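You operate a simulated robot arm through the tools that you are given. There is no shell and no other tool. Be economical: measure what you need, move in short steps, check, and stop when the job is done.

The job below is to be done with a simulated two-armed robot. You get a single attempt, and the scene is never put back.

TASK
Pick up the steel can with the latest date from the top of the bagging bench with one hand, pass it to the other hand and put it on the shelf of the bagging bench. Set down upright: steel can.

The check looks at the end state, three seconds after you hand in, the way a careful person would. Anything else that was tipped, shoved, dropped, spilled or broken makes it a failure.

THE ROBOT
Two 7-joint arms with two-finger parallel grippers on one trunk, on a base that drives. Base frame: it is fixed to the floor where the robot stands at the start and does not move with it; the origin is under the middle of the robot, x ahead of it, y to its left, z up. Units: mm, rad, N and s.
The left shoulder is at the start at [50, 165, 1155], the right one opposite. With the tool pointing down near the work surface each hand reaches from about 160 to 680 mm from the robot's upright axis, wherever it stands, measured 20 degrees to its own side. Places, roughly: shelf of the bagging bench [800, 300, 200]. Payload 3.91 kg a hand.
The TCP of each hand is the grasp point between the finger pads, 30 mm short of the fingertips. In the tool frame z runs along the fingers and y along their closing line. Largest opening 110 mm; finger width 20, thickness 10; the body of the gripper, 48 by 112 mm, starts 55 mm behind the TCP.
Orientation is that of the tool frame in the base frame, as [roll, pitch, yaw] about the fixed x, y, z axes, in that order (R = Rz(yaw) Ry(pitch) Rx(roll)). With the fingers straight down and closing along the base's y, the tool's x points along the base's -x, its y along +y and its z along -z.

THE INTERFACE
- The arms move only by the tool step_arm. It takes "left_commands", "right_commands" or both (then of equal length, played together; a hand with none holds still); each is a list of rows, each a list of 3 entries, a list of its own where there are three numbers: the closure, from 0 (fully open) to 1 (shut), then the shift along the base's x, y, z in mm, then the turn, a rotation vector about the base's x, y, z in rad. In form: [[hand, [dx, dy, dz], [rx, ry, rz]], ...]. A call has 1 to 8 rows; each row is the pose to reach, as a shift and turn from the pose commanded when the call began. A row lasts 0.2 s, in which the tool goes at most 50 mm and 0.15 rad; a call with a longer step from one row to the next is refused whole, and so is a gripper value outside its range. A pose out of reach is approached as far as the arm can. The call stops where the force on the tool passes 40 N (or 10 N more than at its start, if that is more) or the arm is blocked; 0.2 s more then pass. The fingers move at their own pace (about 45 mm/s each) and stop on an object; they squeeze with about 33 N. The grip force told is the motor's: it shows also when the fingers shut on nothing. Time passes only in rows, and 0.2 s behind the last, so rows that repeat a pose let the fingers close. It gives the time, the measured TCP pose, the force on the tool (base axes), the opening and the grip force at its end, in the units of the frame above (readings bear some noise), with the torque about the TCP (base axes, N m) and any sound that the robot's microphone picked up.
- Cameras (640 x 400 px; columns grow to the right, rows downward): "scene" is now at [109.7, -17.6, 1312.9]; the picture's right is [-0.19, -0.98, 0.00], its down [-0.68, 0.13, -0.72] and it looks along [0.71, -0.14, -0.69] (base axes); focal length 274 px, centre (320, 200). "left" rides on the left gripper at [72, -17, -103] in its tool frame; the picture's right is [0.23, 0.97, 0.00], its down [-0.76, 0.18, -0.62] and it looks along [-0.61, 0.14, 0.78] (tool axes); focal length 222 px, centre (320, 200). "right" rides on the right gripper at [72, 17, -103] in its tool frame; the picture's right is [-0.23, 0.97, 0.00], its down [-0.76, -0.18, -0.62] and it looks along [-0.61, -0.14, 0.78] (tool axes); focal length 222 px, centre (320, 200). There is no depth. A picture from a camera that has moved, and an enlarged one, comes with that camera's place and axes in the base frame and with its lens.
- snapshot(camera): a new picture of that camera. No time passes.
- slide_trunk(by): slides the trunk up (or, below 0, down) by that many mm; the arms and the scene camera ride with it, the base frame stays. It gives what a move gives, with no picture.
- steer(legs): drives the robot by 1 to 6 legs, each [ahead, left, turn to the left] in mm, mm and rad, along the robot's own axes; the way and the turn of a leg run together, so that a leg with both is an arc; at most 1500 mm and 3.142 rad a leg. The arms and the cameras ride along, it lands a little off, and it stops where it bumps. It gives what a move gives.
- aim_head(pan, tilt): turns the head with the scene camera to pan (to the left, within 1.396 rad either way) and tilt (down, from -0.506 to 1.204), counted from straight ahead of the robot. It gives what a move gives.
- close_up(camera, box): a new picture of the part [left, top, right, bottom] of that camera's present view, enlarged. No time passes.
- sign_off(): hands the job in; it is judged then, once.

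Go step by step. Nothing tells you exact positions but the pictures and the camera data: compare them with the known pose of the tool, close in by small moves and look again before you grip or let go. The budget is 120 turns and 92 pictures, counting those below and the enlarged ones. Unless the task says otherwise, let go and move clear before handing in, and close with one line.

The tools are called after "Call:" by a JSON object that holds its "name" and its "arguments". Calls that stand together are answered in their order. step_arm: Moves the arms, as the interface text tells. Its arguments: {"type":"object","properties":{"left_commands":{"type":"array","items":{"type":"array"}},"right_commands":{"type":"array","items":{"type":"array"}}},"required":[]} The other tools are called the same way: slide_trunk (by) slides the trunk up or down; steer (legs) drives the base; aim_head (pan, tilt) turns the head that bears the scene camera; snapshot (camera) takes a picture; close_up (camera, box) takes an enlarged picture of a part of a camera's view; sign_off () hands the job in.

At the start:

```text
time: 0.0
left_tool_pos: [409.0, 79.1, 1065.6]
left_tool_rot: [3.141, 0.0, -3.139]
left_wrist_force: [0.6, 0.4, 0.4]
left_ft_torque: [-0.02, 0.02, 0.0]
left_gripper_width: 109.8
left_grasp_force: 0.0
right_tool_pos: [354.2, -219.9, 1090.9]
right_tool_rot: [3.141, -0.001, -3.141]
right_wrist_force: [-0.3, -0.1, -0.2]
right_ft_torque: [0.04, 0.01, 0.02]
right_gripper_width: 110.0
right_grasp_force: 0.1
trunk travel left (down, up): [-375.0, 128.0]
robot x, y, heading: [-1.0, 0.4, -0.002]
head pan, tilt: [-0.194, 0.761]
```

scene: 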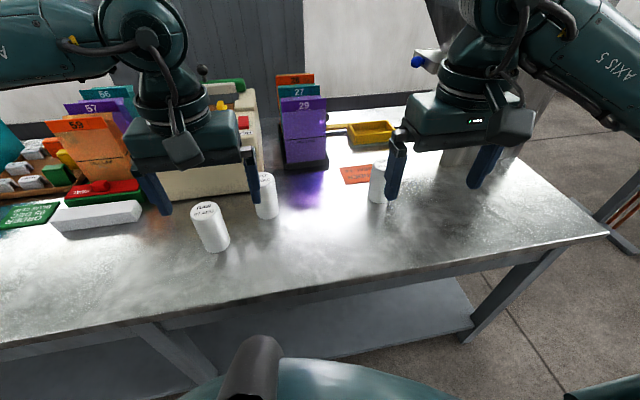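
right: 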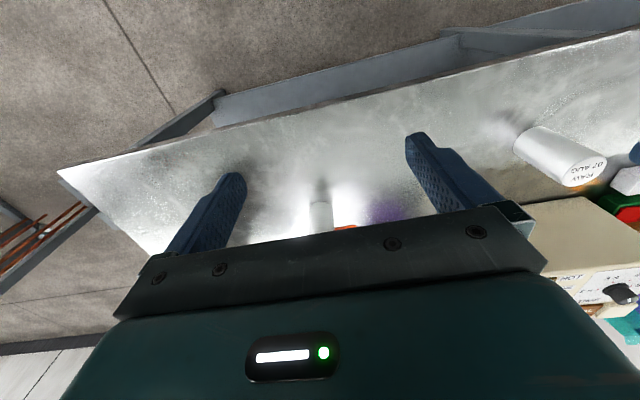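
left: 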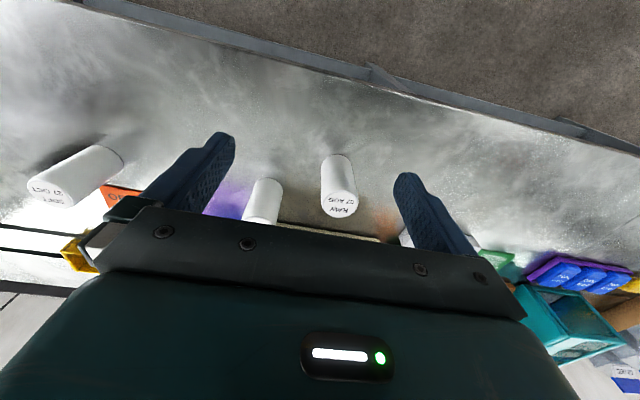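

I see three white cans on the bench top, with dates on their lids (one reads 07 AUG, one 21 OCT). I'll enlarge to read all of them.

Call:
{"name": "close_up", "arguments": {"camera": "left", "box": [0, 120, 160, 220]}}

Call:
{"name": "close_up", "arguments": {"camera": "scene", "box": [180, 150, 420, 260]}}

Call:
{"name": "close_up", "arguments": {"camera": "left", "box": [220, 140, 380, 240]}}

```text
4.00 times, centred on (80, 170) of left
camera zoom: at [337.5, 61.5, 1169.6], right [-0.23, 0.97, 0.0], down [0.76, 0.18, 0.62], along [0.61, 0.14, -0.78], focal length 888 px, centre (1280, 320)
```

zoom: 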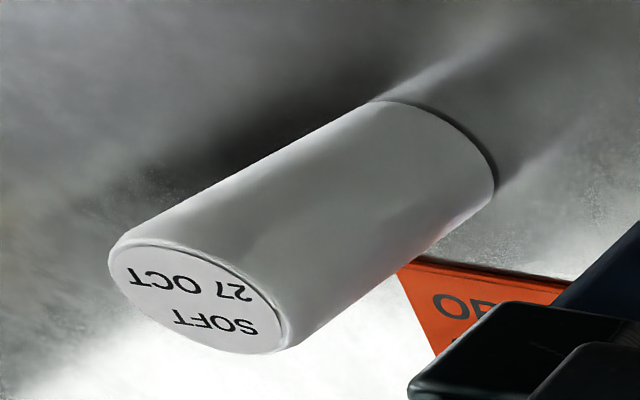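

```text
2.67 times, centred on (300, 205) of scene
camera zoom: at [109.7, -17.6, 1312.9], right [-0.19, -0.98, 0.0], down [-0.68, 0.13, -0.72], along [0.71, -0.14, -0.69], focal length 730 px, centre (373, 187)
```

zoom: 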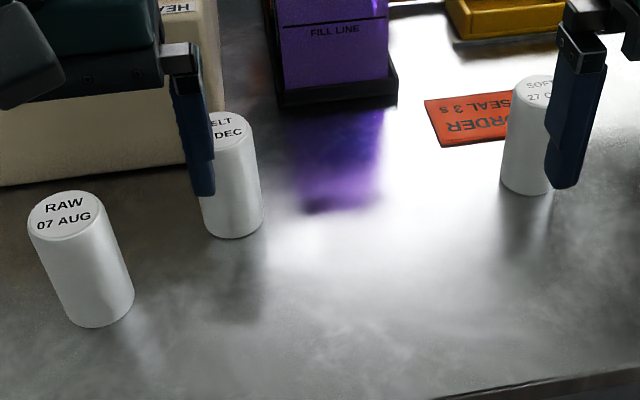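

```text
4.00 times, centred on (300, 190) of left
camera zoom: at [337.5, 61.5, 1169.6], right [-0.23, 0.97, 0.0], down [0.76, 0.18, 0.62], along [0.61, 0.14, -0.78], focal length 888 px, centre (400, 240)
```

zoom: 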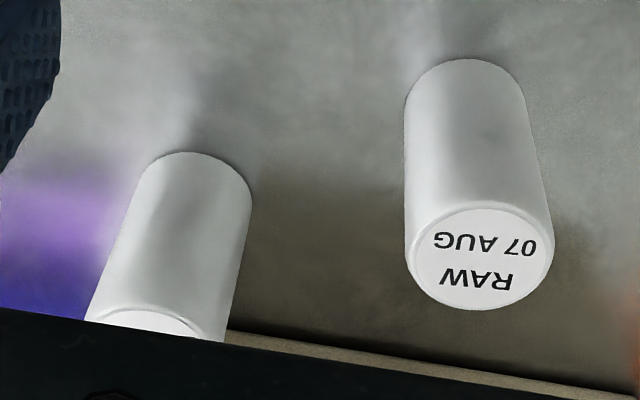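

The lids read RAW 07 AUG (about [530, 139]), ?ELT ?? DEC (about [628, 22]) and SOFT 27 OCT, so the DEC can in the middle is the latest. I'll bring the left hand part way over it and look again.

Call:
{"name": "step_arm", "arguments": {"left_commands": [[0, [40, -12, -12], [0, 0, 0]], [0, [80, -24, -25], [0, 0, 0]], [0, [120, -36, -37], [0, 0, 0]], [0, [160, -48, -50], [0, 0, 0]]]}}

Call:
{"name": "snapshot", "arguments": {"camera": "left"}}

Call:
{"name": "snapshot", "arguments": {"camera": "scene"}}

```text
time: 1.0
left_tool_pos: [569.9, 30.3, 1016.9]
left_tool_rot: [3.139, 0.002, 3.141]
left_wrist_force: [0.3, -0.4, 0.8]
left_ft_torque: [0.0, 0.03, -0.02]
left_gripper_width: 109.8
left_grasp_force: 0.2
right_tool_pos: [354.5, -219.2, 1091.6]
right_tool_rot: [3.14, 0.0, 3.141]
right_wrist_force: [-0.2, -0.2, 0.2]
right_ft_torque: [-0.01, 0.0, 0.0]
right_gripper_width: 109.9
right_grasp_force: 0.1
trunk travel left (down, up): [-375.0, 128.0]
robot x, y, heading: [-3.9, -2.6, -0.001]
head pan, tilt: [-0.194, 0.761]
```

```text
85 pictures are left
camera left: at [498.4, 13.1, 1119.4], right [-0.23, 0.97, 0.0], down [0.76, 0.18, 0.62], along [0.61, 0.14, -0.78], focal length 222 px, centre (320, 200)
```

left: 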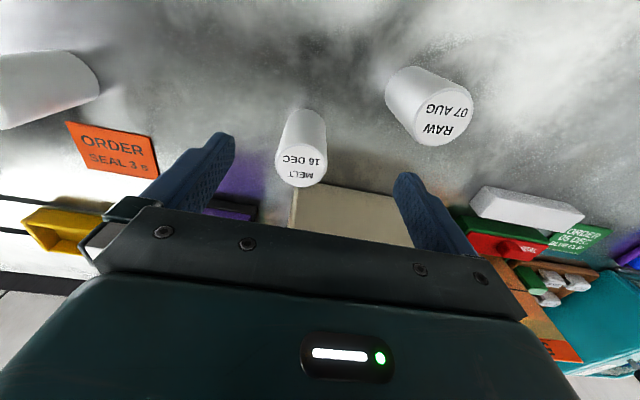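

```text
84 pictures are left
camera scene: at [110.1, -18.2, 1312.8], right [-0.19, -0.98, 0.0], down [-0.68, 0.13, -0.72], along [0.71, -0.14, -0.69], focal length 274 px, centre (320, 200)
```

scene: 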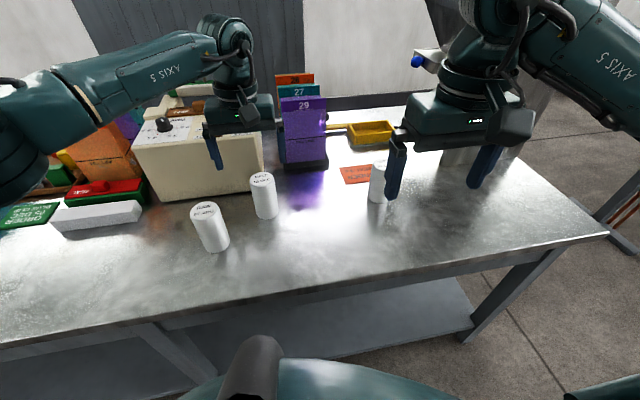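

The can reads MELT 16 DEC, the latest, with its axis near [627, 19] and lid at about z = 900. I'll move above it, descend part way, and check.

Call:
{"name": "step_arm", "arguments": {"left_commands": [[0, [30, -6, 0], [0, 0, 0]], [0, [57, -12, 0], [0, 0, 0]], [0, [57, -12, -40], [0, 0, 0]], [0, [57, -12, -70], [0, 0, 0]], [0, [57, -12, -70], [0, 0, 0]]]}}

Call:
{"name": "snapshot", "arguments": {"camera": "left"}}

Call:
{"name": "close_up", "arguments": {"camera": "scene", "box": [180, 110, 340, 230]}}

```text
time: 2.2
left_tool_pos: [623.2, 19.8, 945.9]
left_tool_rot: [-3.14, 0.002, -3.141]
left_wrist_force: [0.6, 0.3, 0.7]
left_ft_torque: [0.0, 0.02, 0.01]
left_gripper_width: 110.0
left_grasp_force: 0.0
left hand out of reach, approached as far as the arm can: row 2, 4, 5
right_tool_pos: [353.8, -219.3, 1092.4]
right_tool_rot: [3.141, 0.0, 3.141]
right_wrist_force: [-0.6, -0.5, -0.6]
right_ft_torque: [0.01, -0.04, -0.04]
right_gripper_width: 110.2
right_grasp_force: 0.1
trunk travel left (down, up): [-375.0, 128.0]
robot x, y, heading: [-0.1, 1.2, -0.001]
head pan, tilt: [-0.194, 0.761]
```

```text
83 pictures are left
camera left: at [551.8, 1.8, 1048.7], right [-0.23, 0.97, 0.0], down [0.76, 0.18, 0.62], along [0.61, 0.14, -0.78], focal length 222 px, centre (320, 200)
```

left: 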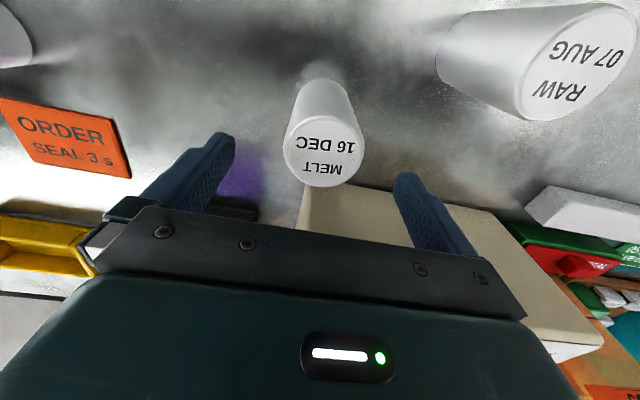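

```text
3.33 times, centred on (260, 170) of scene
camera zoom: at [109.6, -17.9, 1312.9], right [-0.19, -0.98, 0.0], down [-0.68, 0.13, -0.72], along [0.71, -0.14, -0.69], focal length 912 px, centre (520, 300)
```

zoom: 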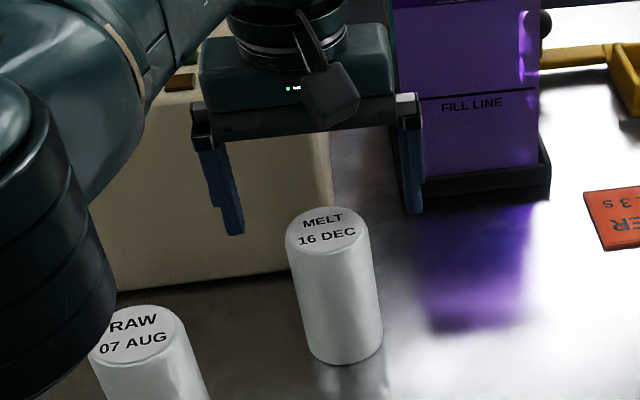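

The left arm is at the edge of its reach here. I'll pull the hand back a little, drive 60 mm forward, then close in.

Call:
{"name": "step_arm", "arguments": {"left_commands": [[0, [-30, 0, 20], [0, 0, 0]], [0, [-70, 0, 30], [0, 0, 0]]]}}

Call:
{"name": "steer", "arguments": {"legs": [[60, 0, 0]]}}

Call:
{"name": "snapshot", "arguments": {"camera": "left"}}

```text
time: 2.8
left_tool_pos: [618.7, 11.1, 951.5]
left_tool_rot: [-3.141, -0.003, 3.142]
left_wrist_force: [-0.3, 0.7, -0.6]
left_ft_torque: [-0.02, 0.0, -0.02]
left_gripper_width: 110.1
left_grasp_force: 0.0
left hand out of reach, approached as far as the arm can: row 1, 2
right_tool_pos: [354.5, -219.1, 1090.1]
right_tool_rot: [-3.141, 0.0, 3.14]
right_wrist_force: [0.2, -0.5, 0.3]
right_ft_torque: [0.0, -0.02, -0.03]
right_gripper_width: 110.1
right_grasp_force: 0.0
trunk travel left (down, up): [-375.0, 128.0]
robot x, y, heading: [-0.9, 3.2, -0.002]
head pan, tilt: [-0.194, 0.761]
```

```text
time: 3.8
left_tool_pos: [679.0, 9.2, 951.0]
left_tool_rot: [3.139, -0.006, 3.14]
left_wrist_force: [0.8, -0.9, -0.5]
left_ft_torque: [0.01, 0.01, -0.01]
left_gripper_width: 110.1
left_grasp_force: 0.1
right_tool_pos: [414.7, -219.7, 1090.8]
right_tool_rot: [-3.14, 0.001, -3.141]
right_wrist_force: [0.7, -0.1, -0.1]
right_ft_torque: [0.0, -0.01, -0.01]
right_gripper_width: 110.2
right_grasp_force: 0.0
trunk travel left (down, up): [-375.0, 128.0]
robot x, y, heading: [56.1, 1.1, -0.003]
head pan, tilt: [-0.194, 0.761]
```

```text
81 pictures are left
camera left: at [608.1, -8.5, 1055.2], right [-0.23, 0.97, 0.0], down [0.76, 0.18, 0.62], along [0.6, 0.14, -0.78], focal length 222 px, centre (320, 200)
```

left: 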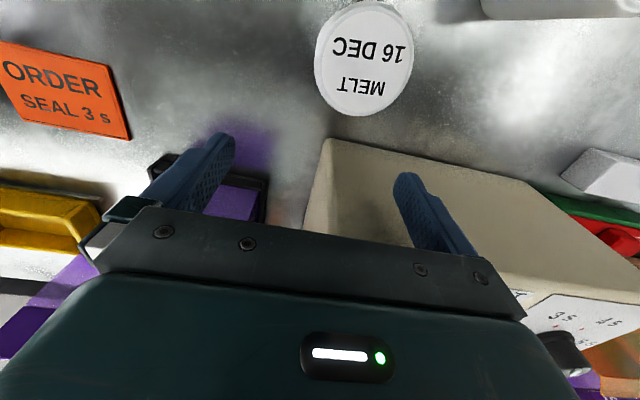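

The retraction didn't take (out-of-reach pose), so the hand is now too far forward at x = 679, though nothing was touched. I'll move it up and back to x = 622, y = 19.

Call:
{"name": "step_arm", "arguments": {"left_commands": [[0, [-10, 2, 20], [0, 0, 0]], [0, [-35, 6, 20], [0, 0, 0]], [0, [-57, 10, 20], [0, 0, 0]], [0, [-57, 10, 20], [0, 0, 0]]]}}

Call:
{"name": "snapshot", "arguments": {"camera": "left"}}

Call:
{"name": "snapshot", "arguments": {"camera": "scene"}}

```text
time: 4.8
left_tool_pos: [622.0, 18.8, 972.0]
left_tool_rot: [-3.141, -0.003, -3.14]
left_wrist_force: [0.1, 0.2, 0.0]
left_ft_torque: [0.03, -0.02, 0.01]
left_gripper_width: 110.0
left_grasp_force: 0.1
left hand out of reach, approached as far as the arm can: row 1
right_tool_pos: [414.7, -219.2, 1090.9]
right_tool_rot: [3.139, 0.0, 3.14]
right_wrist_force: [0.2, 0.5, -0.1]
right_ft_torque: [0.02, -0.01, 0.03]
right_gripper_width: 109.9
right_grasp_force: 0.1
trunk travel left (down, up): [-375.0, 128.0]
robot x, y, heading: [58.1, 0.1, -0.002]
head pan, tilt: [-0.194, 0.761]
```

```text
80 pictures are left
camera left: at [550.6, 1.3, 1075.6], right [-0.23, 0.97, 0.0], down [0.76, 0.18, 0.62], along [0.6, 0.14, -0.78], focal length 222 px, centre (320, 200)
```

left: 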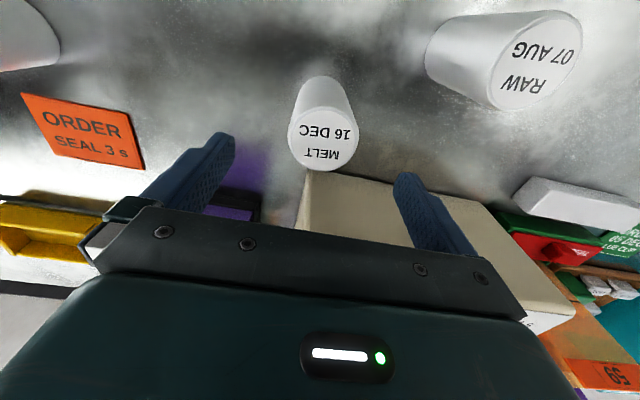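

```text
79 pictures are left
camera scene: at [169.5, -18.2, 1312.9], right [-0.19, -0.98, 0.0], down [-0.68, 0.13, -0.72], along [0.71, -0.14, -0.69], focal length 274 px, centre (320, 200)
```

scene: 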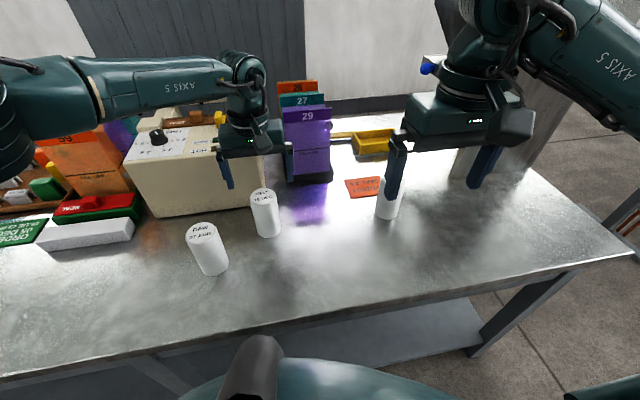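

Both views put the can axis at about [625, 19.5]. I'll descend straight down around it with the fingers open.

Call:
{"name": "step_arm", "arguments": {"left_commands": [[0, [3, 0, -35], [0, 0, 0]], [0, [3, 0, -65], [0, 0, 0]], [0, [3, 0, -85], [0, 0, 0]], [0, [3, 0, -94], [0, 0, 0]], [0, [3, 0, -94], [0, 0, 0]]]}}

Call:
{"name": "snapshot", "arguments": {"camera": "left"}}

Call:
{"name": "close_up", "arguments": {"camera": "scene", "box": [160, 110, 320, 290]}}

```text
time: 6.0
left_tool_pos: [625.3, 18.9, 877.5]
left_tool_rot: [-3.142, -0.004, 3.141]
left_wrist_force: [0.6, 0.3, -0.2]
left_ft_torque: [-0.02, 0.01, 0.04]
left_gripper_width: 109.8
left_grasp_force: 0.1
right_tool_pos: [414.6, -218.0, 1091.2]
right_tool_rot: [-3.141, 0.002, 3.141]
right_wrist_force: [0.3, 0.0, 0.1]
right_ft_torque: [0.02, -0.01, 0.02]
right_gripper_width: 110.0
right_grasp_force: 0.1
trunk travel left (down, up): [-375.0, 128.0]
robot x, y, heading: [57.4, -1.2, 0.0]
head pan, tilt: [-0.194, 0.761]
```

```text
78 pictures are left
camera left: at [553.6, 2.1, 981.7], right [-0.23, 0.97, 0.0], down [0.76, 0.18, 0.62], along [0.6, 0.14, -0.78], focal length 222 px, centre (320, 200)
```

left: 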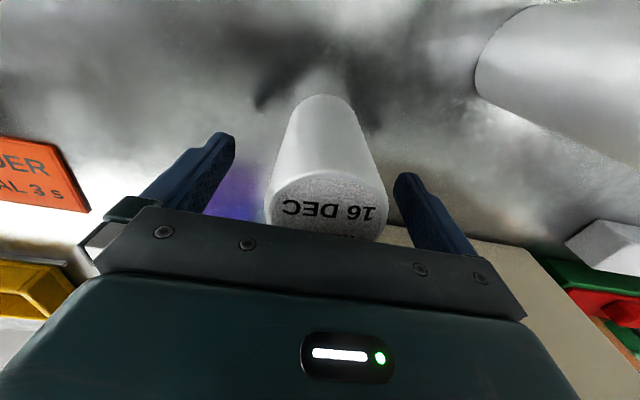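

```text
2.22 times, centred on (240, 200) of scene
camera zoom: at [169.5, -17.6, 1312.9], right [-0.19, -0.98, 0.0], down [-0.68, 0.13, -0.72], along [0.71, -0.14, -0.69], focal length 608 px, centre (498, 200)
```

zoom: 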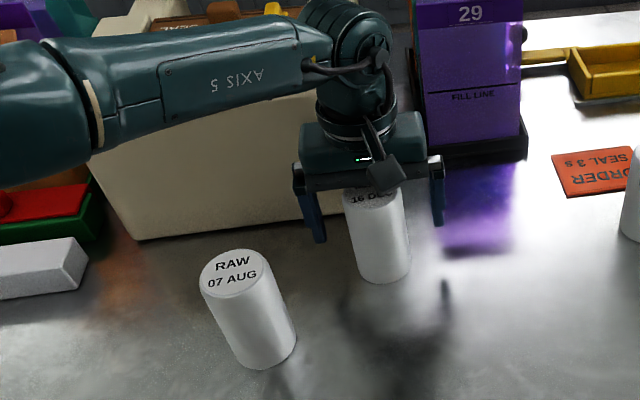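

The can sits between the fingers, well centred. Closing the left gripper.

Call:
{"name": "step_arm", "arguments": {"left_commands": [[1, [0, 0, 0], [0, 0, 0]], [1, [0, 0, 0], [0, 0, 0]], [1, [0, 0, 0], [0, 0, 0]], [1, [0, 0, 0], [0, 0, 0]], [1, [0, 0, 0], [0, 0, 0]]]}}

Call:
{"name": "step_arm", "arguments": {"left_commands": [[1, [0, 0, 10], [0, 0, 0]], [1, [0, 0, 30], [0, 0, 0]], [1, [0, 0, 30], [0, 0, 0]]]}}

Call:
{"name": "snapshot", "arguments": {"camera": "scene"}}

```text
time: 7.2
left_tool_pos: [625.3, 19.6, 877.9]
left_tool_rot: [-3.141, -0.004, 3.14]
left_wrist_force: [0.3, 0.2, -0.5]
left_ft_torque: [0.02, -0.02, 0.01]
left_gripper_width: 57.5
left_grasp_force: 32.5
right_tool_pos: [414.6, -219.2, 1092.3]
right_tool_rot: [-3.141, -0.001, 3.141]
right_wrist_force: [0.0, 0.3, -0.1]
right_ft_torque: [0.0, 0.02, 0.01]
right_gripper_width: 109.8
right_grasp_force: 0.0
trunk travel left (down, up): [-375.0, 128.0]
robot x, y, heading: [58.4, -3.8, -0.0]
head pan, tilt: [-0.194, 0.761]
```

```text
time: 8.0
left_tool_pos: [624.4, 17.6, 908.1]
left_tool_rot: [-3.141, -0.003, 3.14]
left_wrist_force: [-0.1, -0.7, -3.9]
left_ft_torque: [-0.02, -0.01, 0.0]
left_gripper_width: 57.2
left_grasp_force: 33.5
right_tool_pos: [414.5, -219.4, 1091.3]
right_tool_rot: [-3.141, 0.001, -3.14]
right_wrist_force: [-0.1, -0.1, 0.7]
right_ft_torque: [-0.02, 0.0, -0.01]
right_gripper_width: 110.2
right_grasp_force: 0.0
trunk travel left (down, up): [-375.0, 128.0]
robot x, y, heading: [59.4, 0.2, -0.005]
head pan, tilt: [-0.194, 0.761]
```

```text
76 pictures are left
camera scene: at [169.9, -17.6, 1312.8], right [-0.19, -0.98, 0.0], down [-0.68, 0.13, -0.72], along [0.71, -0.14, -0.69], focal length 274 px, centre (320, 200)
```

scene: 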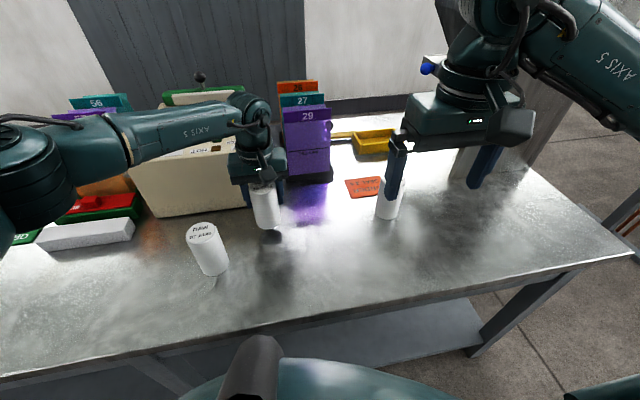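

The can is held (about 0.4 kg). Next I'll raise it in the left hand, and begin turning the right hand (inwards, camera side up) towards a nearly horizontal forward-pointing pose, so it can take the can low and later reach under the bench.

Call:
{"name": "step_arm", "arguments": {"left_commands": [[1, [0, 0, 30], [0, 0, 0]], [1, [0, 0, 60], [0, 0, 0]], [1, [0, 0, 90], [0, 0, 0]], [1, [0, 0, 120], [0, 0, 0]], [1, [0, 0, 130], [0, 0, 0]], [1, [0, 0, 130], [0, 0, 0]], [1, [0, 0, 130], [0, 0, 0]], [1, [0, 0, 130], [0, 0, 0]]], "right_commands": [[0, [10, -5, 0], [0.0797, 0, -0.1038]], [0, [20, -10, 0], [0.1594, 0, -0.2076]], [0, [30, -15, 0], [0.2391, 0, -0.3114]], [0, [40, -20, 0], [0.3188, 0, -0.4152]], [0, [50, -20, 0], [0.3985, 0, -0.519]], [0, [60, -20, 0], [0.4782, 0, -0.6228]], [0, [60, -20, 0], [0.5579, 0, -0.7266]], [0, [60, -20, 0], [0.6376, 0, -0.8304]]]}}

Call:
{"name": "snapshot", "arguments": {"camera": "scene"}}

```text
time: 9.8
left_tool_pos: [624.8, 17.8, 1038.0]
left_tool_rot: [-3.14, -0.004, 3.139]
left_wrist_force: [-0.3, 0.1, -3.6]
left_ft_torque: [0.0, 0.01, 0.0]
left_gripper_width: 57.2
left_grasp_force: 33.0
right_tool_pos: [474.1, -238.4, 1092.0]
right_tool_rot: [2.567, -0.243, 2.353]
right_wrist_force: [-0.1, -0.7, -0.5]
right_ft_torque: [0.03, 0.03, 0.02]
right_gripper_width: 109.9
right_grasp_force: 0.1
trunk travel left (down, up): [-375.0, 128.0]
robot x, y, heading: [59.8, -1.3, -0.0]
head pan, tilt: [-0.194, 0.761]
```

```text
75 pictures are left
camera scene: at [169.7, -17.7, 1312.9], right [-0.19, -0.98, 0.0], down [-0.68, 0.13, -0.72], along [0.71, -0.14, -0.69], focal length 274 px, centre (320, 200)
```

scene: 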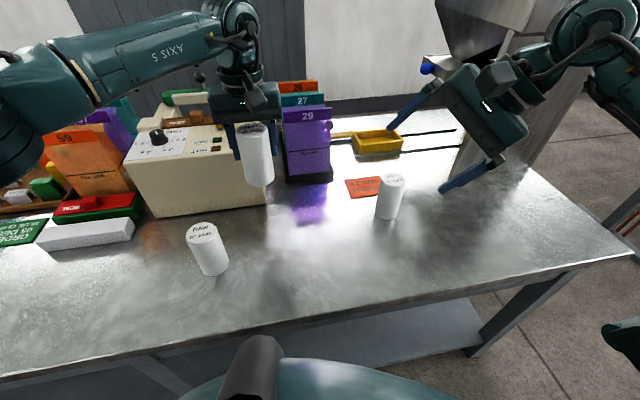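

The rotation works so far; continuing the right hand's turn another 60 degrees.

Call:
{"name": "step_arm", "arguments": {"right_commands": [[0, [0, 0, 0], [0.0797, 0, -0.1038]], [0, [0, 0, 0], [0.1594, 0, -0.2076]], [0, [0, 0, 0], [0.2391, 0, -0.3114]], [0, [0, 0, 0], [0.3188, 0, -0.4152]], [0, [0, 0, 0], [0.3985, 0, -0.519]], [0, [0, 0, 0], [0.4782, 0, -0.6228]], [0, [0, 0, 0], [0.5579, 0, -0.7266]], [0, [0, 0, 0], [0.6376, 0, -0.8304]]]}}

Call:
{"name": "snapshot", "arguments": {"camera": "scene"}}

```text
time: 11.6
left_tool_pos: [624.9, 17.7, 1036.7]
left_tool_rot: [-3.14, -0.004, 3.14]
left_wrist_force: [-0.1, 1.1, -2.1]
left_ft_torque: [-0.04, 0.02, 0.0]
left_gripper_width: 57.3
left_grasp_force: 33.1
right_tool_pos: [474.5, -239.1, 1090.6]
right_tool_rot: [2.269, -0.81, 1.652]
right_wrist_force: [0.4, -0.6, 0.0]
right_ft_torque: [0.01, -0.01, 0.01]
right_gripper_width: 109.8
right_grasp_force: 0.0
trunk travel left (down, up): [-375.0, 128.0]
robot x, y, heading: [58.6, 5.3, -0.002]
head pan, tilt: [-0.194, 0.761]
```

```text
74 pictures are left
camera scene: at [169.8, -17.5, 1312.9], right [-0.19, -0.98, 0.0], down [-0.68, 0.13, -0.72], along [0.71, -0.14, -0.69], focal length 274 px, centre (320, 200)
```

scene: 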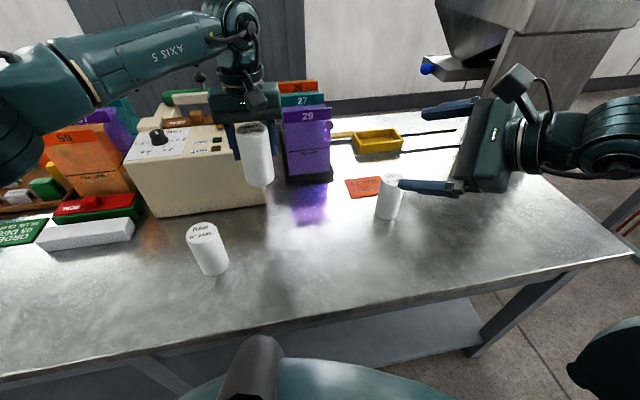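

Continuing the last 60 degrees so the hand points forward, camera up, about 15 degrees nose-down.

Call:
{"name": "step_arm", "arguments": {"right_commands": [[0, [0, 0, 0], [0.0797, 0, -0.1038]], [0, [0, 0, 0], [0.1594, 0, -0.2076]], [0, [0, 0, 0], [0.2391, 0, -0.3114]], [0, [0, 0, 0], [0.3188, 0, -0.4152]], [0, [0, 0, 0], [0.3985, 0, -0.519]], [0, [0, 0, 0], [0.4782, 0, -0.6228]], [0, [0, 0, 0], [0.5579, 0, -0.7266]], [0, [0, 0, 0], [0.6376, 0, -0.8304]]]}}

Call:
{"name": "snapshot", "arguments": {"camera": "scene"}}

Call:
{"name": "snapshot", "arguments": {"camera": "right"}}

```text
time: 13.4
left_tool_pos: [625.3, 18.4, 1038.4]
left_tool_rot: [-3.141, -0.003, 3.14]
left_wrist_force: [0.8, 0.3, -3.0]
left_ft_torque: [0.0, -0.03, 0.01]
left_gripper_width: 57.3
left_grasp_force: 32.9
right_tool_pos: [517.0, -266.9, 1093.9]
right_tool_rot: [3.135, -1.309, 0.007]
right_wrist_force: [-0.4, -0.4, -0.6]
right_ft_torque: [0.01, 0.01, 0.04]
right_gripper_width: 110.1
right_grasp_force: 0.0
right hand out of reach, approached as far as the arm can: row 3, 4, 5, 6, 7, 8
trunk travel left (down, up): [-375.0, 128.0]
robot x, y, heading: [59.0, 2.6, -0.002]
head pan, tilt: [-0.194, 0.761]
```

```text
73 pictures are left
camera scene: at [169.1, -17.7, 1313.0], right [-0.19, -0.98, 0.0], down [-0.68, 0.13, -0.72], along [0.71, -0.14, -0.69], focal length 274 px, centre (320, 200)
```

scene: 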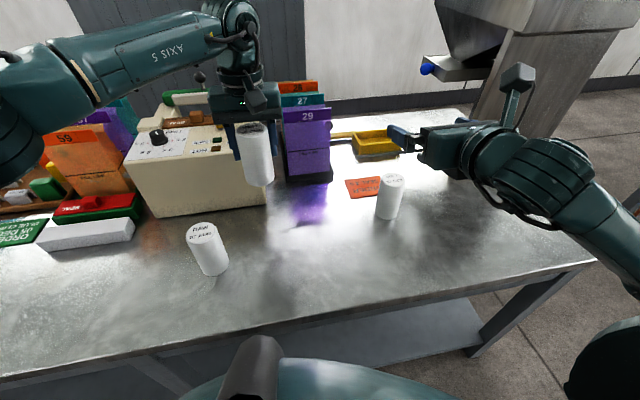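

```text
72 pictures are left
camera right: at [435.7, -284.5, 1190.8], right [-0.06, -0.97, -0.22], down [-0.8, 0.18, -0.57], along [0.6, 0.14, -0.79], focal length 222 px, centre (320, 200)
```

right: 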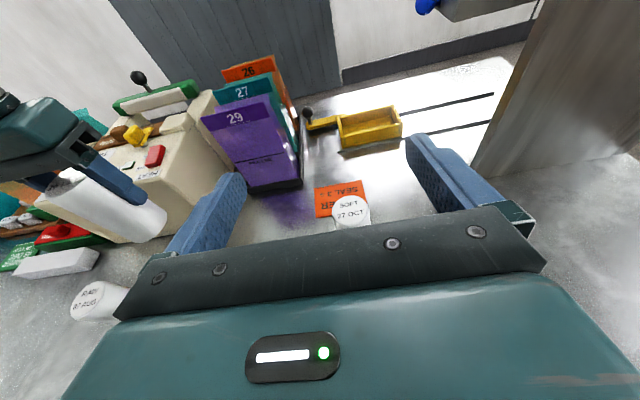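

The right hand now has the pose I want (forward, 15° nose-down, camera on top). To keep the two wrist cameras apart at the handover, I'll try turning the left hand about the vertical so its camera faces away.

Call:
{"name": "step_arm", "arguments": {"left_commands": [[1, [-5, 0, 5], [0, 0, 0.14]], [1, [-10, 0, 10], [0, 0, 0.28]], [1, [-15, 0, 15], [0, 0, 0.42]], [1, [-20, 0, 20], [0, 0, 0.56]], [1, [-25, 0, 20], [0, 0, 0.7]], [1, [-25, 0, 20], [0, 0, 0.84]], [1, [-25, 0, 20], [0, 0, 0.98]], [1, [-25, 0, 20], [0, 0, 1.12]]]}}

Call:
{"name": "snapshot", "arguments": {"camera": "scene"}}

```text
time: 15.2
left_tool_pos: [600.6, 19.7, 1058.4]
left_tool_rot: [3.14, -0.002, -2.022]
left_wrist_force: [0.2, 0.7, -2.6]
left_ft_torque: [0.01, 0.01, -0.01]
left_gripper_width: 57.3
left_grasp_force: 33.3
right_tool_pos: [517.2, -265.9, 1093.9]
right_tool_rot: [3.14, -1.307, 0.003]
right_wrist_force: [-0.3, -0.8, 0.1]
right_ft_torque: [0.05, -0.03, 0.03]
right_gripper_width: 109.6
right_grasp_force: 0.0
trunk travel left (down, up): [-375.0, 128.0]
robot x, y, heading: [58.2, 0.3, 0.001]
head pan, tilt: [-0.194, 0.761]
```

```text
71 pictures are left
camera scene: at [169.8, -17.6, 1312.9], right [-0.19, -0.98, 0.0], down [-0.68, 0.13, -0.72], along [0.71, -0.14, -0.69], focal length 274 px, centre (320, 200)
```

scene: 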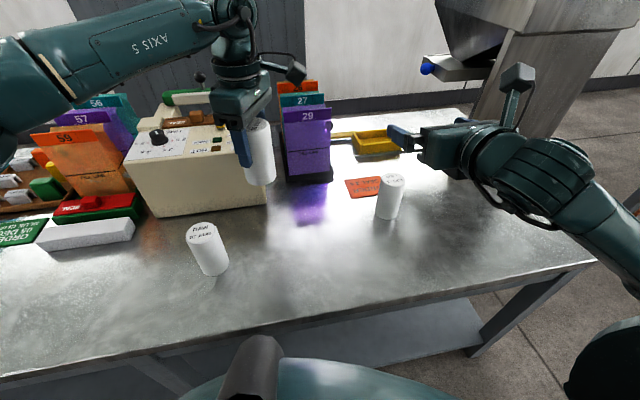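

That works; continuing the left hand's turn.

Call:
{"name": "step_arm", "arguments": {"left_commands": [[1, [0, 0, 0], [0, 0, 0.1265]], [1, [0, 0, 0], [0, 0, 0.253]], [1, [0, 0, 0], [0, 0, 0.3795]], [1, [0, 0, 0], [0, 0, 0.506]], [1, [0, 0, 0], [0, 0, 0.6325]], [1, [0, 0, 0], [0, 0, 0.759]], [1, [0, 0, 0], [0, 0, 0.8855]], [1, [0, 0, 0], [0, 0, 1.012]]]}}

Call:
{"name": "step_arm", "arguments": {"left_commands": [[1, [0, 0, 0], [0, 0, 0.1265]], [1, [0, 0, 0], [0, 0, 0.253]], [1, [0, 0, 0], [0, 0, 0.3795]], [1, [0, 0, 0], [0, 0, 0.506]], [1, [0, 0, 0], [0, 0, 0.6325]], [1, [0, 0, 0], [0, 0, 0.759]], [1, [0, 0, 0], [0, 0, 0.8855]], [1, [0, 0, 0], [0, 0, 1.012]]]}}

Call:
{"name": "snapshot", "arguments": {"camera": "scene"}}

```text
time: 17.0
left_tool_pos: [599.7, 19.0, 1058.7]
left_tool_rot: [-3.141, -0.005, -1.008]
left_wrist_force: [-0.2, -0.3, -3.2]
left_ft_torque: [0.02, 0.02, 0.0]
left_gripper_width: 57.2
left_grasp_force: 32.7
right_tool_pos: [517.5, -265.8, 1095.1]
right_tool_rot: [3.141, -1.307, 0.003]
right_wrist_force: [0.8, 0.9, 0.9]
right_ft_torque: [0.01, -0.01, 0.04]
right_gripper_width: 109.8
right_grasp_force: 0.0
trunk travel left (down, up): [-375.0, 128.0]
robot x, y, heading: [61.7, 1.0, 0.0]
head pan, tilt: [-0.194, 0.761]
```

```text
time: 18.8
left_tool_pos: [600.2, 19.1, 1059.0]
left_tool_rot: [3.14, -0.005, 0.005]
left_wrist_force: [-0.1, -1.1, -2.8]
left_ft_torque: [0.02, 0.01, -0.01]
left_gripper_width: 57.4
left_grasp_force: 33.0
right_tool_pos: [518.0, -265.9, 1093.9]
right_tool_rot: [3.139, -1.309, 0.005]
right_wrist_force: [-0.5, 0.5, 0.2]
right_ft_torque: [0.02, -0.01, 0.05]
right_gripper_width: 110.2
right_grasp_force: 0.1
trunk travel left (down, up): [-375.0, 128.0]
robot x, y, heading: [59.1, -1.5, -0.0]
head pan, tilt: [-0.194, 0.761]
```

```text
70 pictures are left
camera scene: at [169.8, -17.6, 1312.9], right [-0.19, -0.98, 0.0], down [-0.68, 0.13, -0.72], along [0.71, -0.14, -0.69], focal length 274 px, centre (320, 200)
```

scene: 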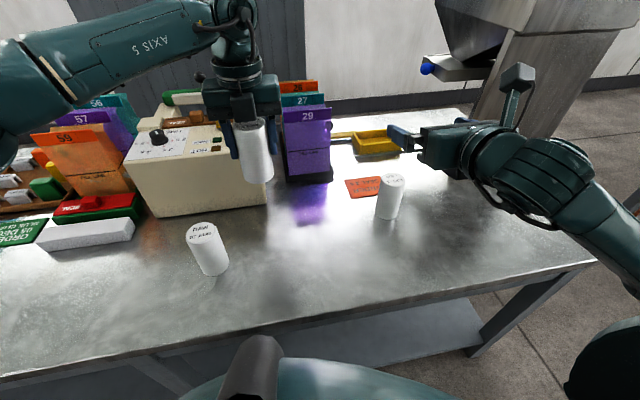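

The left hand's camera now faces away. I'll bring the right hand to a pre-grasp just short of the can, at [525, 19, 1011], aimed at the can's lower part.

Call:
{"name": "step_arm", "arguments": {"right_commands": [[0, [1, 40, -12], [0, 0, 0]], [0, [2, 80, -24], [0, 0, 0]], [0, [3, 120, -36], [0, 0, 0]], [0, [4, 160, -48], [0, 0, 0]], [0, [5, 200, -60], [0, 0, 0]], [0, [6, 243, -72], [0, 0, 0]], [0, [7, 285, -83], [0, 0, 0]], [0, [7, 285, -83], [0, 0, 0]]]}}

Call:
{"name": "snapshot", "arguments": {"camera": "scene"}}

Call:
{"name": "snapshot", "arguments": {"camera": "right"}}

```text
time: 20.6
left_tool_pos: [599.1, 20.2, 1057.4]
left_tool_rot: [-3.141, -0.002, 0.0]
left_wrist_force: [0.0, -1.3, -4.2]
left_ft_torque: [0.0, 0.04, -0.02]
left_gripper_width: 57.2
left_grasp_force: 33.1
right_tool_pos: [524.7, 20.6, 1010.8]
right_tool_rot: [3.136, -1.309, 0.004]
right_wrist_force: [-0.1, -0.9, -0.2]
right_ft_torque: [0.0, -0.01, 0.03]
right_gripper_width: 110.0
right_grasp_force: 0.1
right hand out of reach, approached as far as the arm can: row 1, 2, 3, 4
trunk travel left (down, up): [-375.0, 128.0]
robot x, y, heading: [56.0, 1.3, 0.0]
head pan, tilt: [-0.194, 0.761]
```

```text
69 pictures are left
camera scene: at [169.9, -18.1, 1312.9], right [-0.19, -0.98, 0.0], down [-0.68, 0.13, -0.72], along [0.71, -0.14, -0.69], focal length 274 px, centre (320, 200)
```

scene: 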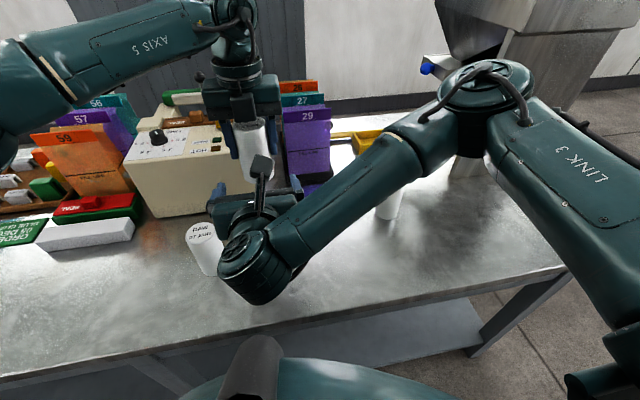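

```text
68 pictures are left
camera right: at [443.8, 1.9, 1107.3], right [-0.06, -0.97, -0.22], down [-0.8, 0.18, -0.58], along [0.6, 0.14, -0.79], focal length 222 px, centre (320, 200)
```

right: 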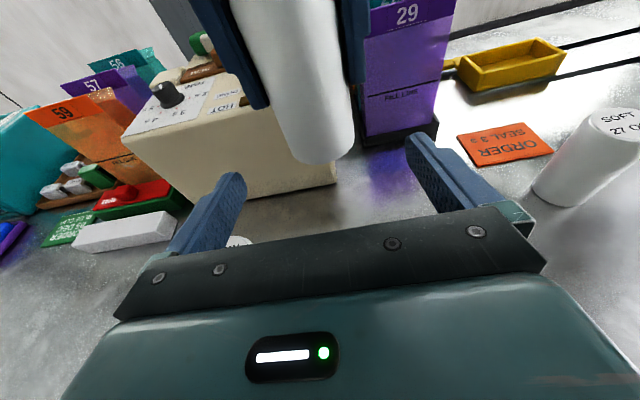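

The view confirms the can bottom at about z = 979 and y = 20, in line with the right hand. Advancing 75 mm so the can comes between the open fingers.

Call:
{"name": "step_arm", "arguments": {"right_commands": [[0, [25, 0, 0], [0, 0, 0]], [0, [45, 0, 0], [0, 0, 0]], [0, [60, 0, 0], [0, 0, 0]], [0, [73, 0, 0], [0, 0, 0]], [0, [73, 0, 0], [0, 0, 0]]]}}

Call:
{"name": "snapshot", "arguments": {"camera": "right"}}

Call:
{"name": "close_up", "arguments": {"camera": "scene", "box": [180, 60, 340, 260]}}

Call:
{"name": "snapshot", "arguments": {"camera": "left"}}

```text
time: 21.8
left_tool_pos: [599.9, 19.8, 1056.7]
left_tool_rot: [3.14, -0.002, 0.001]
left_wrist_force: [0.6, 0.1, -2.2]
left_ft_torque: [0.0, 0.05, 0.02]
left_gripper_width: 57.4
left_grasp_force: 33.1
right_tool_pos: [598.1, 19.1, 1011.6]
right_tool_rot: [3.138, -1.31, 0.004]
right_wrist_force: [-0.5, 0.3, 0.5]
right_ft_torque: [-0.01, 0.03, 0.01]
right_gripper_width: 109.9
right_grasp_force: 0.0
trunk travel left (down, up): [-375.0, 128.0]
robot x, y, heading: [60.8, -2.0, 0.004]
head pan, tilt: [-0.194, 0.761]
```

```text
67 pictures are left
camera right: at [516.4, 1.6, 1107.4], right [-0.06, -0.97, -0.22], down [-0.8, 0.18, -0.57], along [0.6, 0.14, -0.79], focal length 222 px, centre (320, 200)
```

right: 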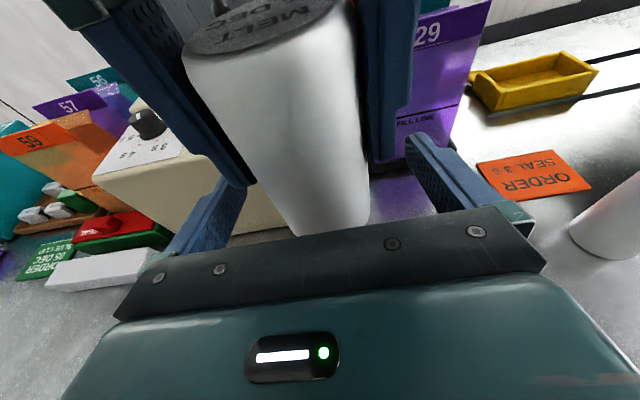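

```text
2.00 times, centred on (260, 160) of scene
camera zoom: at [169.8, -17.6, 1312.9], right [-0.19, -0.98, 0.0], down [-0.68, 0.13, -0.72], along [0.71, -0.14, -0.69], focal length 547 px, centre (440, 280)
```

zoom: 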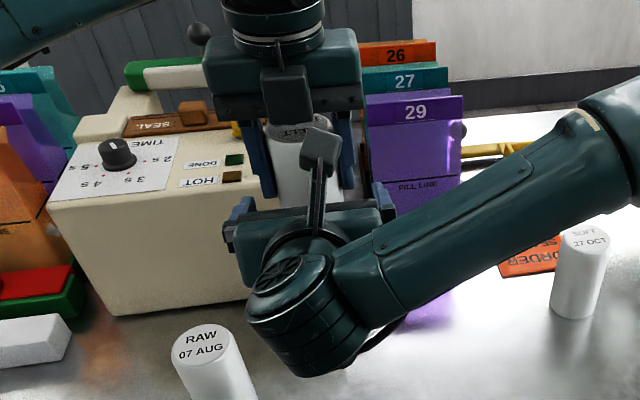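

```text
65 pictures are left
camera left: at [672.6, 35.7, 1161.6], right [0.23, -0.97, 0.0], down [-0.76, -0.18, 0.62], along [-0.6, -0.14, -0.78], focal length 222 px, centre (320, 200)
```

left: 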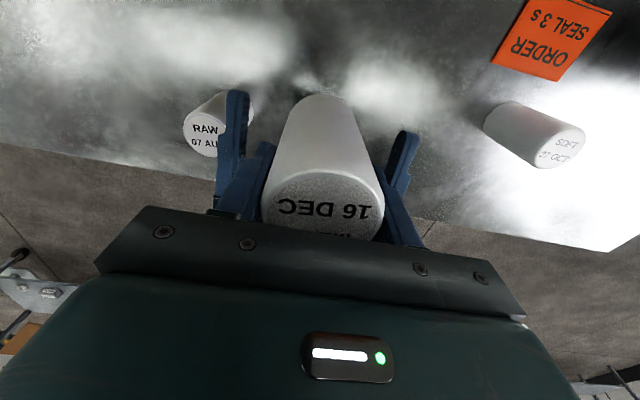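

Nearly there: the right fingertips pass about 3 mm below the left ones, so I'll lower the right hand by 4 mm and close it.

Call:
{"name": "step_arm", "arguments": {"right_commands": [[0, [0, 0, -4], [0, 0, 0]], [0, [0, 0, -4], [0, 0, 0]], [1, [0, 0, -4], [0, 0, 0]], [1, [0, 0, -4], [0, 0, 0]], [1, [0, 0, -4], [0, 0, 0]], [1, [0, 0, -4], [0, 0, 0]], [1, [0, 0, -4], [0, 0, 0]], [1, [0, 0, -4], [0, 0, 0]]]}}

Call:
{"name": "snapshot", "arguments": {"camera": "right"}}

```text
time: 23.6
left_tool_pos: [600.2, 19.2, 1058.0]
left_tool_rot: [3.139, -0.003, 0.0]
left_wrist_force: [-1.0, -3.4, -2.7]
left_ft_torque: [-0.22, 0.11, 0.0]
left_gripper_width: 57.3
left_grasp_force: 32.8
right_tool_pos: [597.7, 19.1, 1007.1]
right_tool_rot: [3.14, -1.311, 0.003]
right_wrist_force: [0.6, 2.2, -0.2]
right_ft_torque: [0.09, 0.0, 0.01]
right_gripper_width: 56.9
right_grasp_force: 33.5
trunk travel left (down, up): [-375.0, 128.0]
robot x, y, heading: [61.0, -0.3, 0.0]
head pan, tilt: [-0.194, 0.761]
```

```text
64 pictures are left
camera right: at [516.0, 1.7, 1103.4], right [-0.06, -0.97, -0.22], down [-0.8, 0.18, -0.57], along [0.6, 0.14, -0.79], focal length 222 px, centre (320, 200)
```

right: 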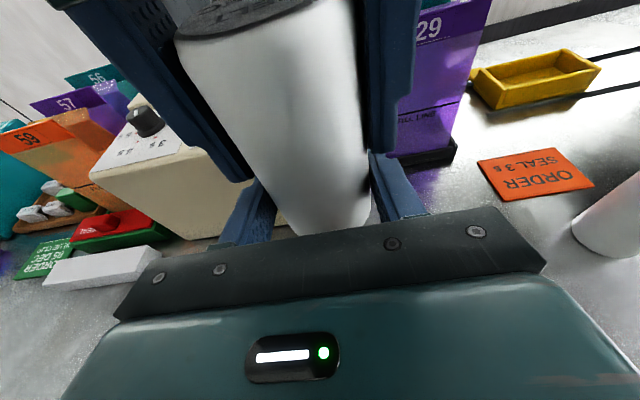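

The right hand grips the can too (57 mm, 33 N). Opening the left hand while the right holds still, then lifting the left hand clear.

Call:
{"name": "step_arm", "arguments": {"left_commands": [[0.6, [0, 0, 0], [0, 0, 0]], [0.3, [0, 0, 0], [0, 0, 0]], [0.2, [0, 0, 0], [0, 0, 0]], [0.2, [0, 0, 0], [0, 0, 0]], [0.2, [0, 0, 25], [0, 0, 0]], [0.2, [0, 0, 55], [0, 0, 0]], [0.2, [0, 0, 85], [0, 0, 0]], [0.2, [0, 0, 115], [0, 0, 0]]], "right_commands": [[1, [0, 0, 0], [0, 0, 0]], [1, [0, 0, 0], [0, 0, 0]], [1, [0, 0, 0], [0, 0, 0]], [1, [0, 0, 0], [0, 0, 0]], [1, [0, 0, 0], [0, 0, 0]], [1, [0, 0, 0], [0, 0, 0]], [1, [0, 0, 0], [0, 0, 0]], [1, [0, 0, 0], [0, 0, 0]]]}}

Call:
{"name": "snapshot", "arguments": {"camera": "right"}}

Call:
{"name": "snapshot", "arguments": {"camera": "scene"}}

```text
time: 25.4
left_tool_pos: [599.6, 19.4, 1174.5]
left_tool_rot: [3.141, -0.004, 0.0]
left_wrist_force: [0.8, 0.7, -0.6]
left_ft_torque: [-0.02, -0.01, -0.04]
left_gripper_width: 88.0
left_grasp_force: 0.1
right_tool_pos: [597.0, 18.7, 1008.2]
right_tool_rot: [3.138, -1.309, 0.003]
right_wrist_force: [-0.8, -0.5, 0.2]
right_ft_torque: [0.02, 0.01, -0.03]
right_gripper_width: 57.3
right_grasp_force: 32.9
trunk travel left (down, up): [-375.0, 128.0]
robot x, y, heading: [63.4, 0.5, 0.002]
head pan, tilt: [-0.194, 0.761]
```

```text
63 pictures are left
camera right: at [515.8, 1.3, 1103.4], right [-0.06, -0.97, -0.22], down [-0.8, 0.18, -0.57], along [0.6, 0.14, -0.79], focal length 222 px, centre (320, 200)
```

right: 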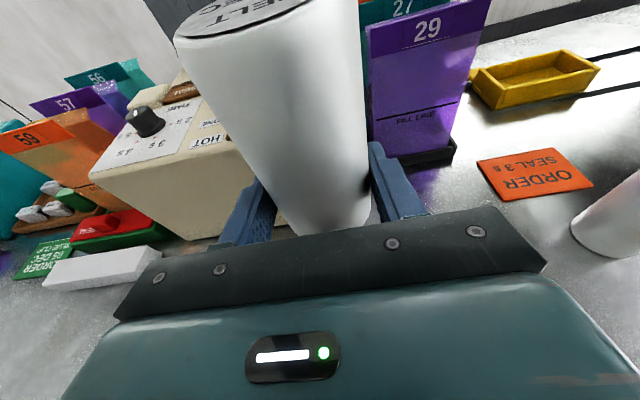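

```text
62 pictures are left
camera scene: at [169.5, -17.8, 1312.9], right [-0.19, -0.98, 0.0], down [-0.68, 0.13, -0.72], along [0.71, -0.14, -0.69], focal length 274 px, centre (320, 200)
```

scene: 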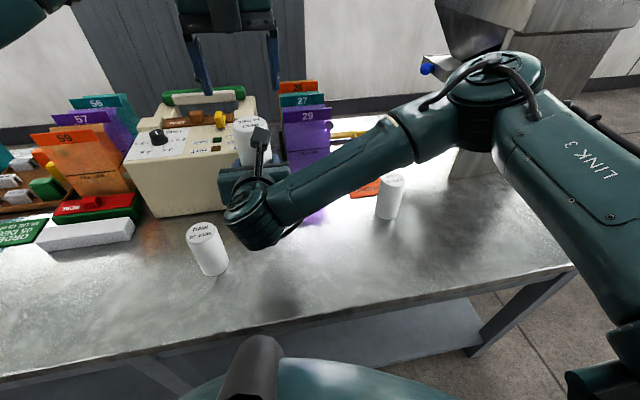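

Handover done; the can is upright in the right hand. Now I'll back away from the bench to have room to lower, and aim the head to see the shelf.

Call:
{"name": "steer", "arguments": {"legs": [[-400, 0, 0]]}}

Call:
{"name": "aim_head", "arguments": {"pan": 0.1, "tilt": 0.75}}

Call:
{"name": "snapshot", "arguments": {"camera": "scene"}}

```text
time: 27.9
left_tool_pos: [200.8, 19.4, 1173.7]
left_tool_rot: [-3.141, -0.004, 0.005]
left_wrist_force: [0.0, 0.6, -0.5]
left_ft_torque: [0.0, 0.0, 0.0]
left_gripper_width: 87.9
left_grasp_force: 0.1
right_tool_pos: [198.5, 20.9, 1007.7]
right_tool_rot: [3.138, -1.31, 0.009]
right_wrist_force: [-0.6, -0.7, -0.4]
right_ft_torque: [-0.02, -0.01, -0.02]
right_gripper_width: 57.3
right_grasp_force: 33.4
trunk travel left (down, up): [-375.0, 128.0]
robot x, y, heading: [-342.2, 1.3, 0.003]
head pan, tilt: [-0.194, 0.761]
```

```text
time: 28.7
left_tool_pos: [200.8, 20.3, 1171.9]
left_tool_rot: [3.14, -0.004, 0.006]
left_wrist_force: [-0.2, 0.2, 0.3]
left_ft_torque: [0.02, 0.03, 0.01]
left_gripper_width: 87.9
left_grasp_force: 0.1
right_tool_pos: [197.4, 20.0, 1007.2]
right_tool_rot: [3.137, -1.309, 0.008]
right_wrist_force: [0.6, -0.5, -0.8]
right_ft_torque: [0.0, 0.05, -0.04]
right_gripper_width: 56.9
right_grasp_force: 32.9
trunk travel left (down, up): [-375.0, 128.0]
robot x, y, heading: [-342.1, -1.4, 0.003]
head pan, tilt: [0.099, 0.75]
```

```text
61 pictures are left
camera scene: at [-227.8, 6.1, 1313.8], right [0.1, -0.99, 0.0], down [-0.68, -0.07, -0.73], along [0.73, 0.07, -0.68], focal length 274 px, centre (320, 200)
```

scene: 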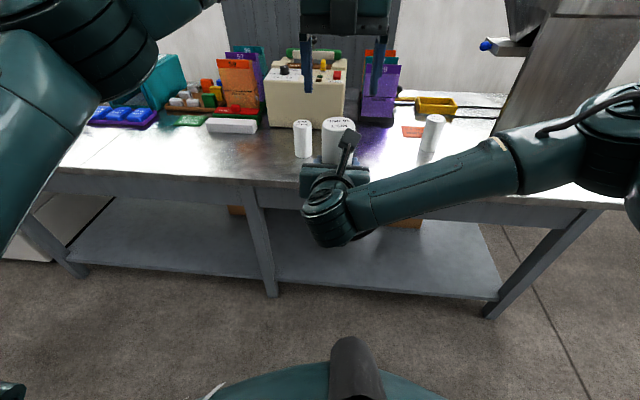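

The shelf (front edge about x = 415, front legs at y ≈ 318 and ≈ -750) is clear in front; only some boxes at the far back. I'll move the left hand up and out of the way and the right hand to its own side, then look.

Call:
{"name": "step_arm", "arguments": {"left_commands": [[0.2, [-20, 22, 10], [0, 0, 0]], [0.2, [-45, 45, 20], [0, 0, 0]], [0.2, [-70, 68, 30], [0, 0, 0]], [0.2, [-95, 90, 40], [0, 0, 0]], [0.2, [-120, 112, 50], [0, 0, 0]], [0.2, [-145, 135, 60], [0, 0, 0]], [0.2, [-170, 158, 70], [0, 0, 0]], [0.2, [-193, 180, 78], [0, 0, 0]]], "right_commands": [[1, [0, -20, 0], [0, 0, 0]], [1, [0, -45, 0], [0, 0, 0]], [1, [0, -70, 0], [0, 0, 0]], [1, [0, -95, 0], [0, 0, 0]], [1, [0, -120, 0], [0, 0, 0]], [1, [0, -145, 0], [0, 0, 0]], [1, [0, -170, 0], [0, 0, 0]], [1, [0, -190, 0], [0, 0, 0]]]}}

Call:
{"name": "snapshot", "arguments": {"camera": "scene"}}

```text
time: 30.5
left_tool_pos: [4.8, 199.8, 1251.2]
left_tool_rot: [-3.141, -0.003, 0.006]
left_wrist_force: [-0.4, 0.3, -0.1]
left_ft_torque: [0.03, 0.03, -0.03]
left_gripper_width: 88.1
left_grasp_force: 0.1
right_tool_pos: [199.5, -139.2, 1030.9]
right_tool_rot: [3.128, -1.298, 0.003]
right_wrist_force: [0.7, -0.9, -2.8]
right_ft_torque: [-0.01, -0.02, 0.01]
right_gripper_width: 57.0
right_grasp_force: 32.8
right hand out of reach, approached as far as the arm can: row 6, 7, 8
trunk travel left (down, up): [-375.0, 128.0]
robot x, y, heading: [-342.8, -0.5, 0.003]
head pan, tilt: [0.099, 0.75]
```

```text
60 pictures are left
camera scene: at [-228.6, 5.8, 1313.9], right [0.1, -0.99, 0.0], down [-0.68, -0.07, -0.73], along [0.73, 0.08, -0.68], focal length 274 px, centre (320, 200)
```

scene: 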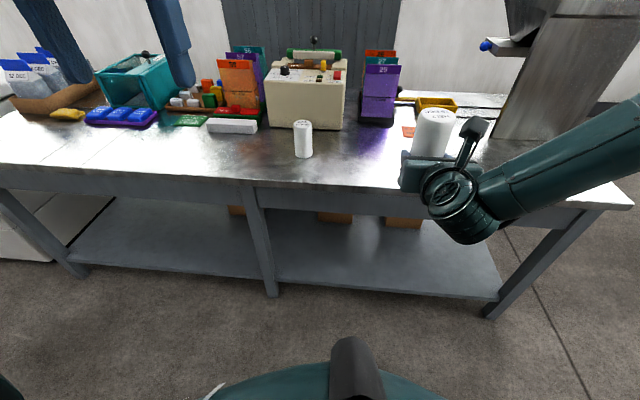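

The left hand is clear and the can is fine; the right arm meets a joint limit near y = -139. I'll test the low reach here, away from the bench, by lowering the hand.

Call:
{"name": "step_arm", "arguments": {"right_commands": [[1, [0, 15, -30], [0, 0, 0]], [1, [0, 20, -75], [0, 0, 0]], [1, [0, 20, -120], [0, 0, 0]], [1, [0, 20, -165], [0, 0, 0]], [1, [0, 20, -210], [0, 0, 0]], [1, [0, 20, -255], [0, 0, 0]], [1, [0, 20, -300], [0, 0, 0]], [1, [0, 20, -345], [0, 0, 0]]]}}

Call:
{"name": "snapshot", "arguments": {"camera": "scene"}}

```text
time: 32.3
left_tool_pos: [7.0, 199.0, 1250.8]
left_tool_rot: [3.141, -0.004, 0.007]
left_wrist_force: [-1.0, -0.8, 0.2]
left_ft_torque: [0.0, -0.02, 0.03]
left_gripper_width: 88.1
left_grasp_force: 0.1
right_tool_pos: [210.0, -9.9, 781.3]
right_tool_rot: [3.075, -1.253, 0.003]
right_wrist_force: [0.7, -0.5, -3.1]
right_ft_torque: [0.02, 0.04, 0.02]
right_gripper_width: 57.2
right_grasp_force: 33.3
right hand out of reach, approached as far as the arm can: row 1, 2, 3, 4, 5, 6, 7, 8
trunk travel left (down, up): [-375.0, 128.0]
robot x, y, heading: [-340.2, 1.1, 0.003]
head pan, tilt: [0.099, 0.75]
```

```text
59 pictures are left
camera scene: at [-228.0, 6.3, 1313.9], right [0.1, -0.99, 0.0], down [-0.68, -0.07, -0.73], along [0.73, 0.08, -0.68], focal length 274 px, centre (320, 200)
```

scene: 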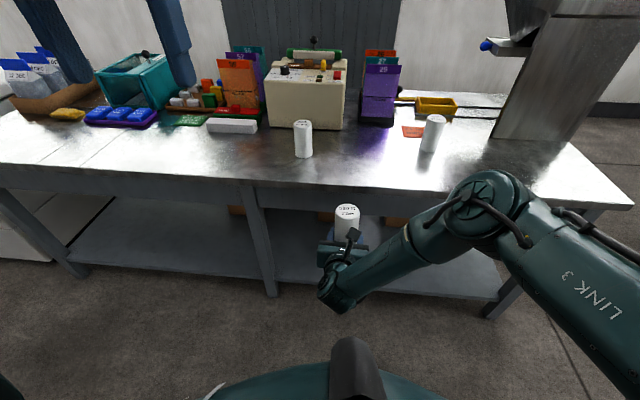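

The wrist limit comes from the hand pointing straight ahead while the forearm comes from the right; yawing the hand to the left should free it. I'll yaw it by about 40°, level it up, and see.

Call:
{"name": "step_arm", "arguments": {"right_commands": [[1, [0, 0, 0], [0, 0, 0.1]], [1, [0, 0, 0], [0, 0, 0.2]], [1, [0, 0, 0], [0, 0, 0.3]], [1, [0, 0, 0], [0, 0, 0.4]], [1, [0, 0, 0], [0, 0, 0.5]], [1, [0, 0, 0], [0, 0, 0.6]], [1, [0, 0, 0], [0, 0, 0.7]], [1, [0, 0, 0], [0, 0, 0.7]]]}}

```text
time: 34.1
left_tool_pos: [6.1, 200.1, 1250.3]
left_tool_rot: [-3.141, -0.003, 0.004]
left_wrist_force: [0.2, 0.5, -0.5]
left_ft_torque: [-0.01, 0.01, -0.01]
left_gripper_width: 88.1
left_grasp_force: 0.1
right_tool_pos: [185.4, 136.0, 893.7]
right_tool_rot: [2.996, -1.17, 0.613]
right_wrist_force: [-0.1, -0.4, -2.7]
right_ft_torque: [-0.03, 0.02, 0.03]
right_gripper_width: 57.1
right_grasp_force: 32.4
right hand out of reach, approached as far as the arm can: row 1, 2, 3, 4, 5, 6, 7, 8
trunk travel left (down, up): [-375.0, 128.0]
robot x, y, heading: [-337.0, -0.9, 0.005]
head pan, tilt: [0.099, 0.75]
```

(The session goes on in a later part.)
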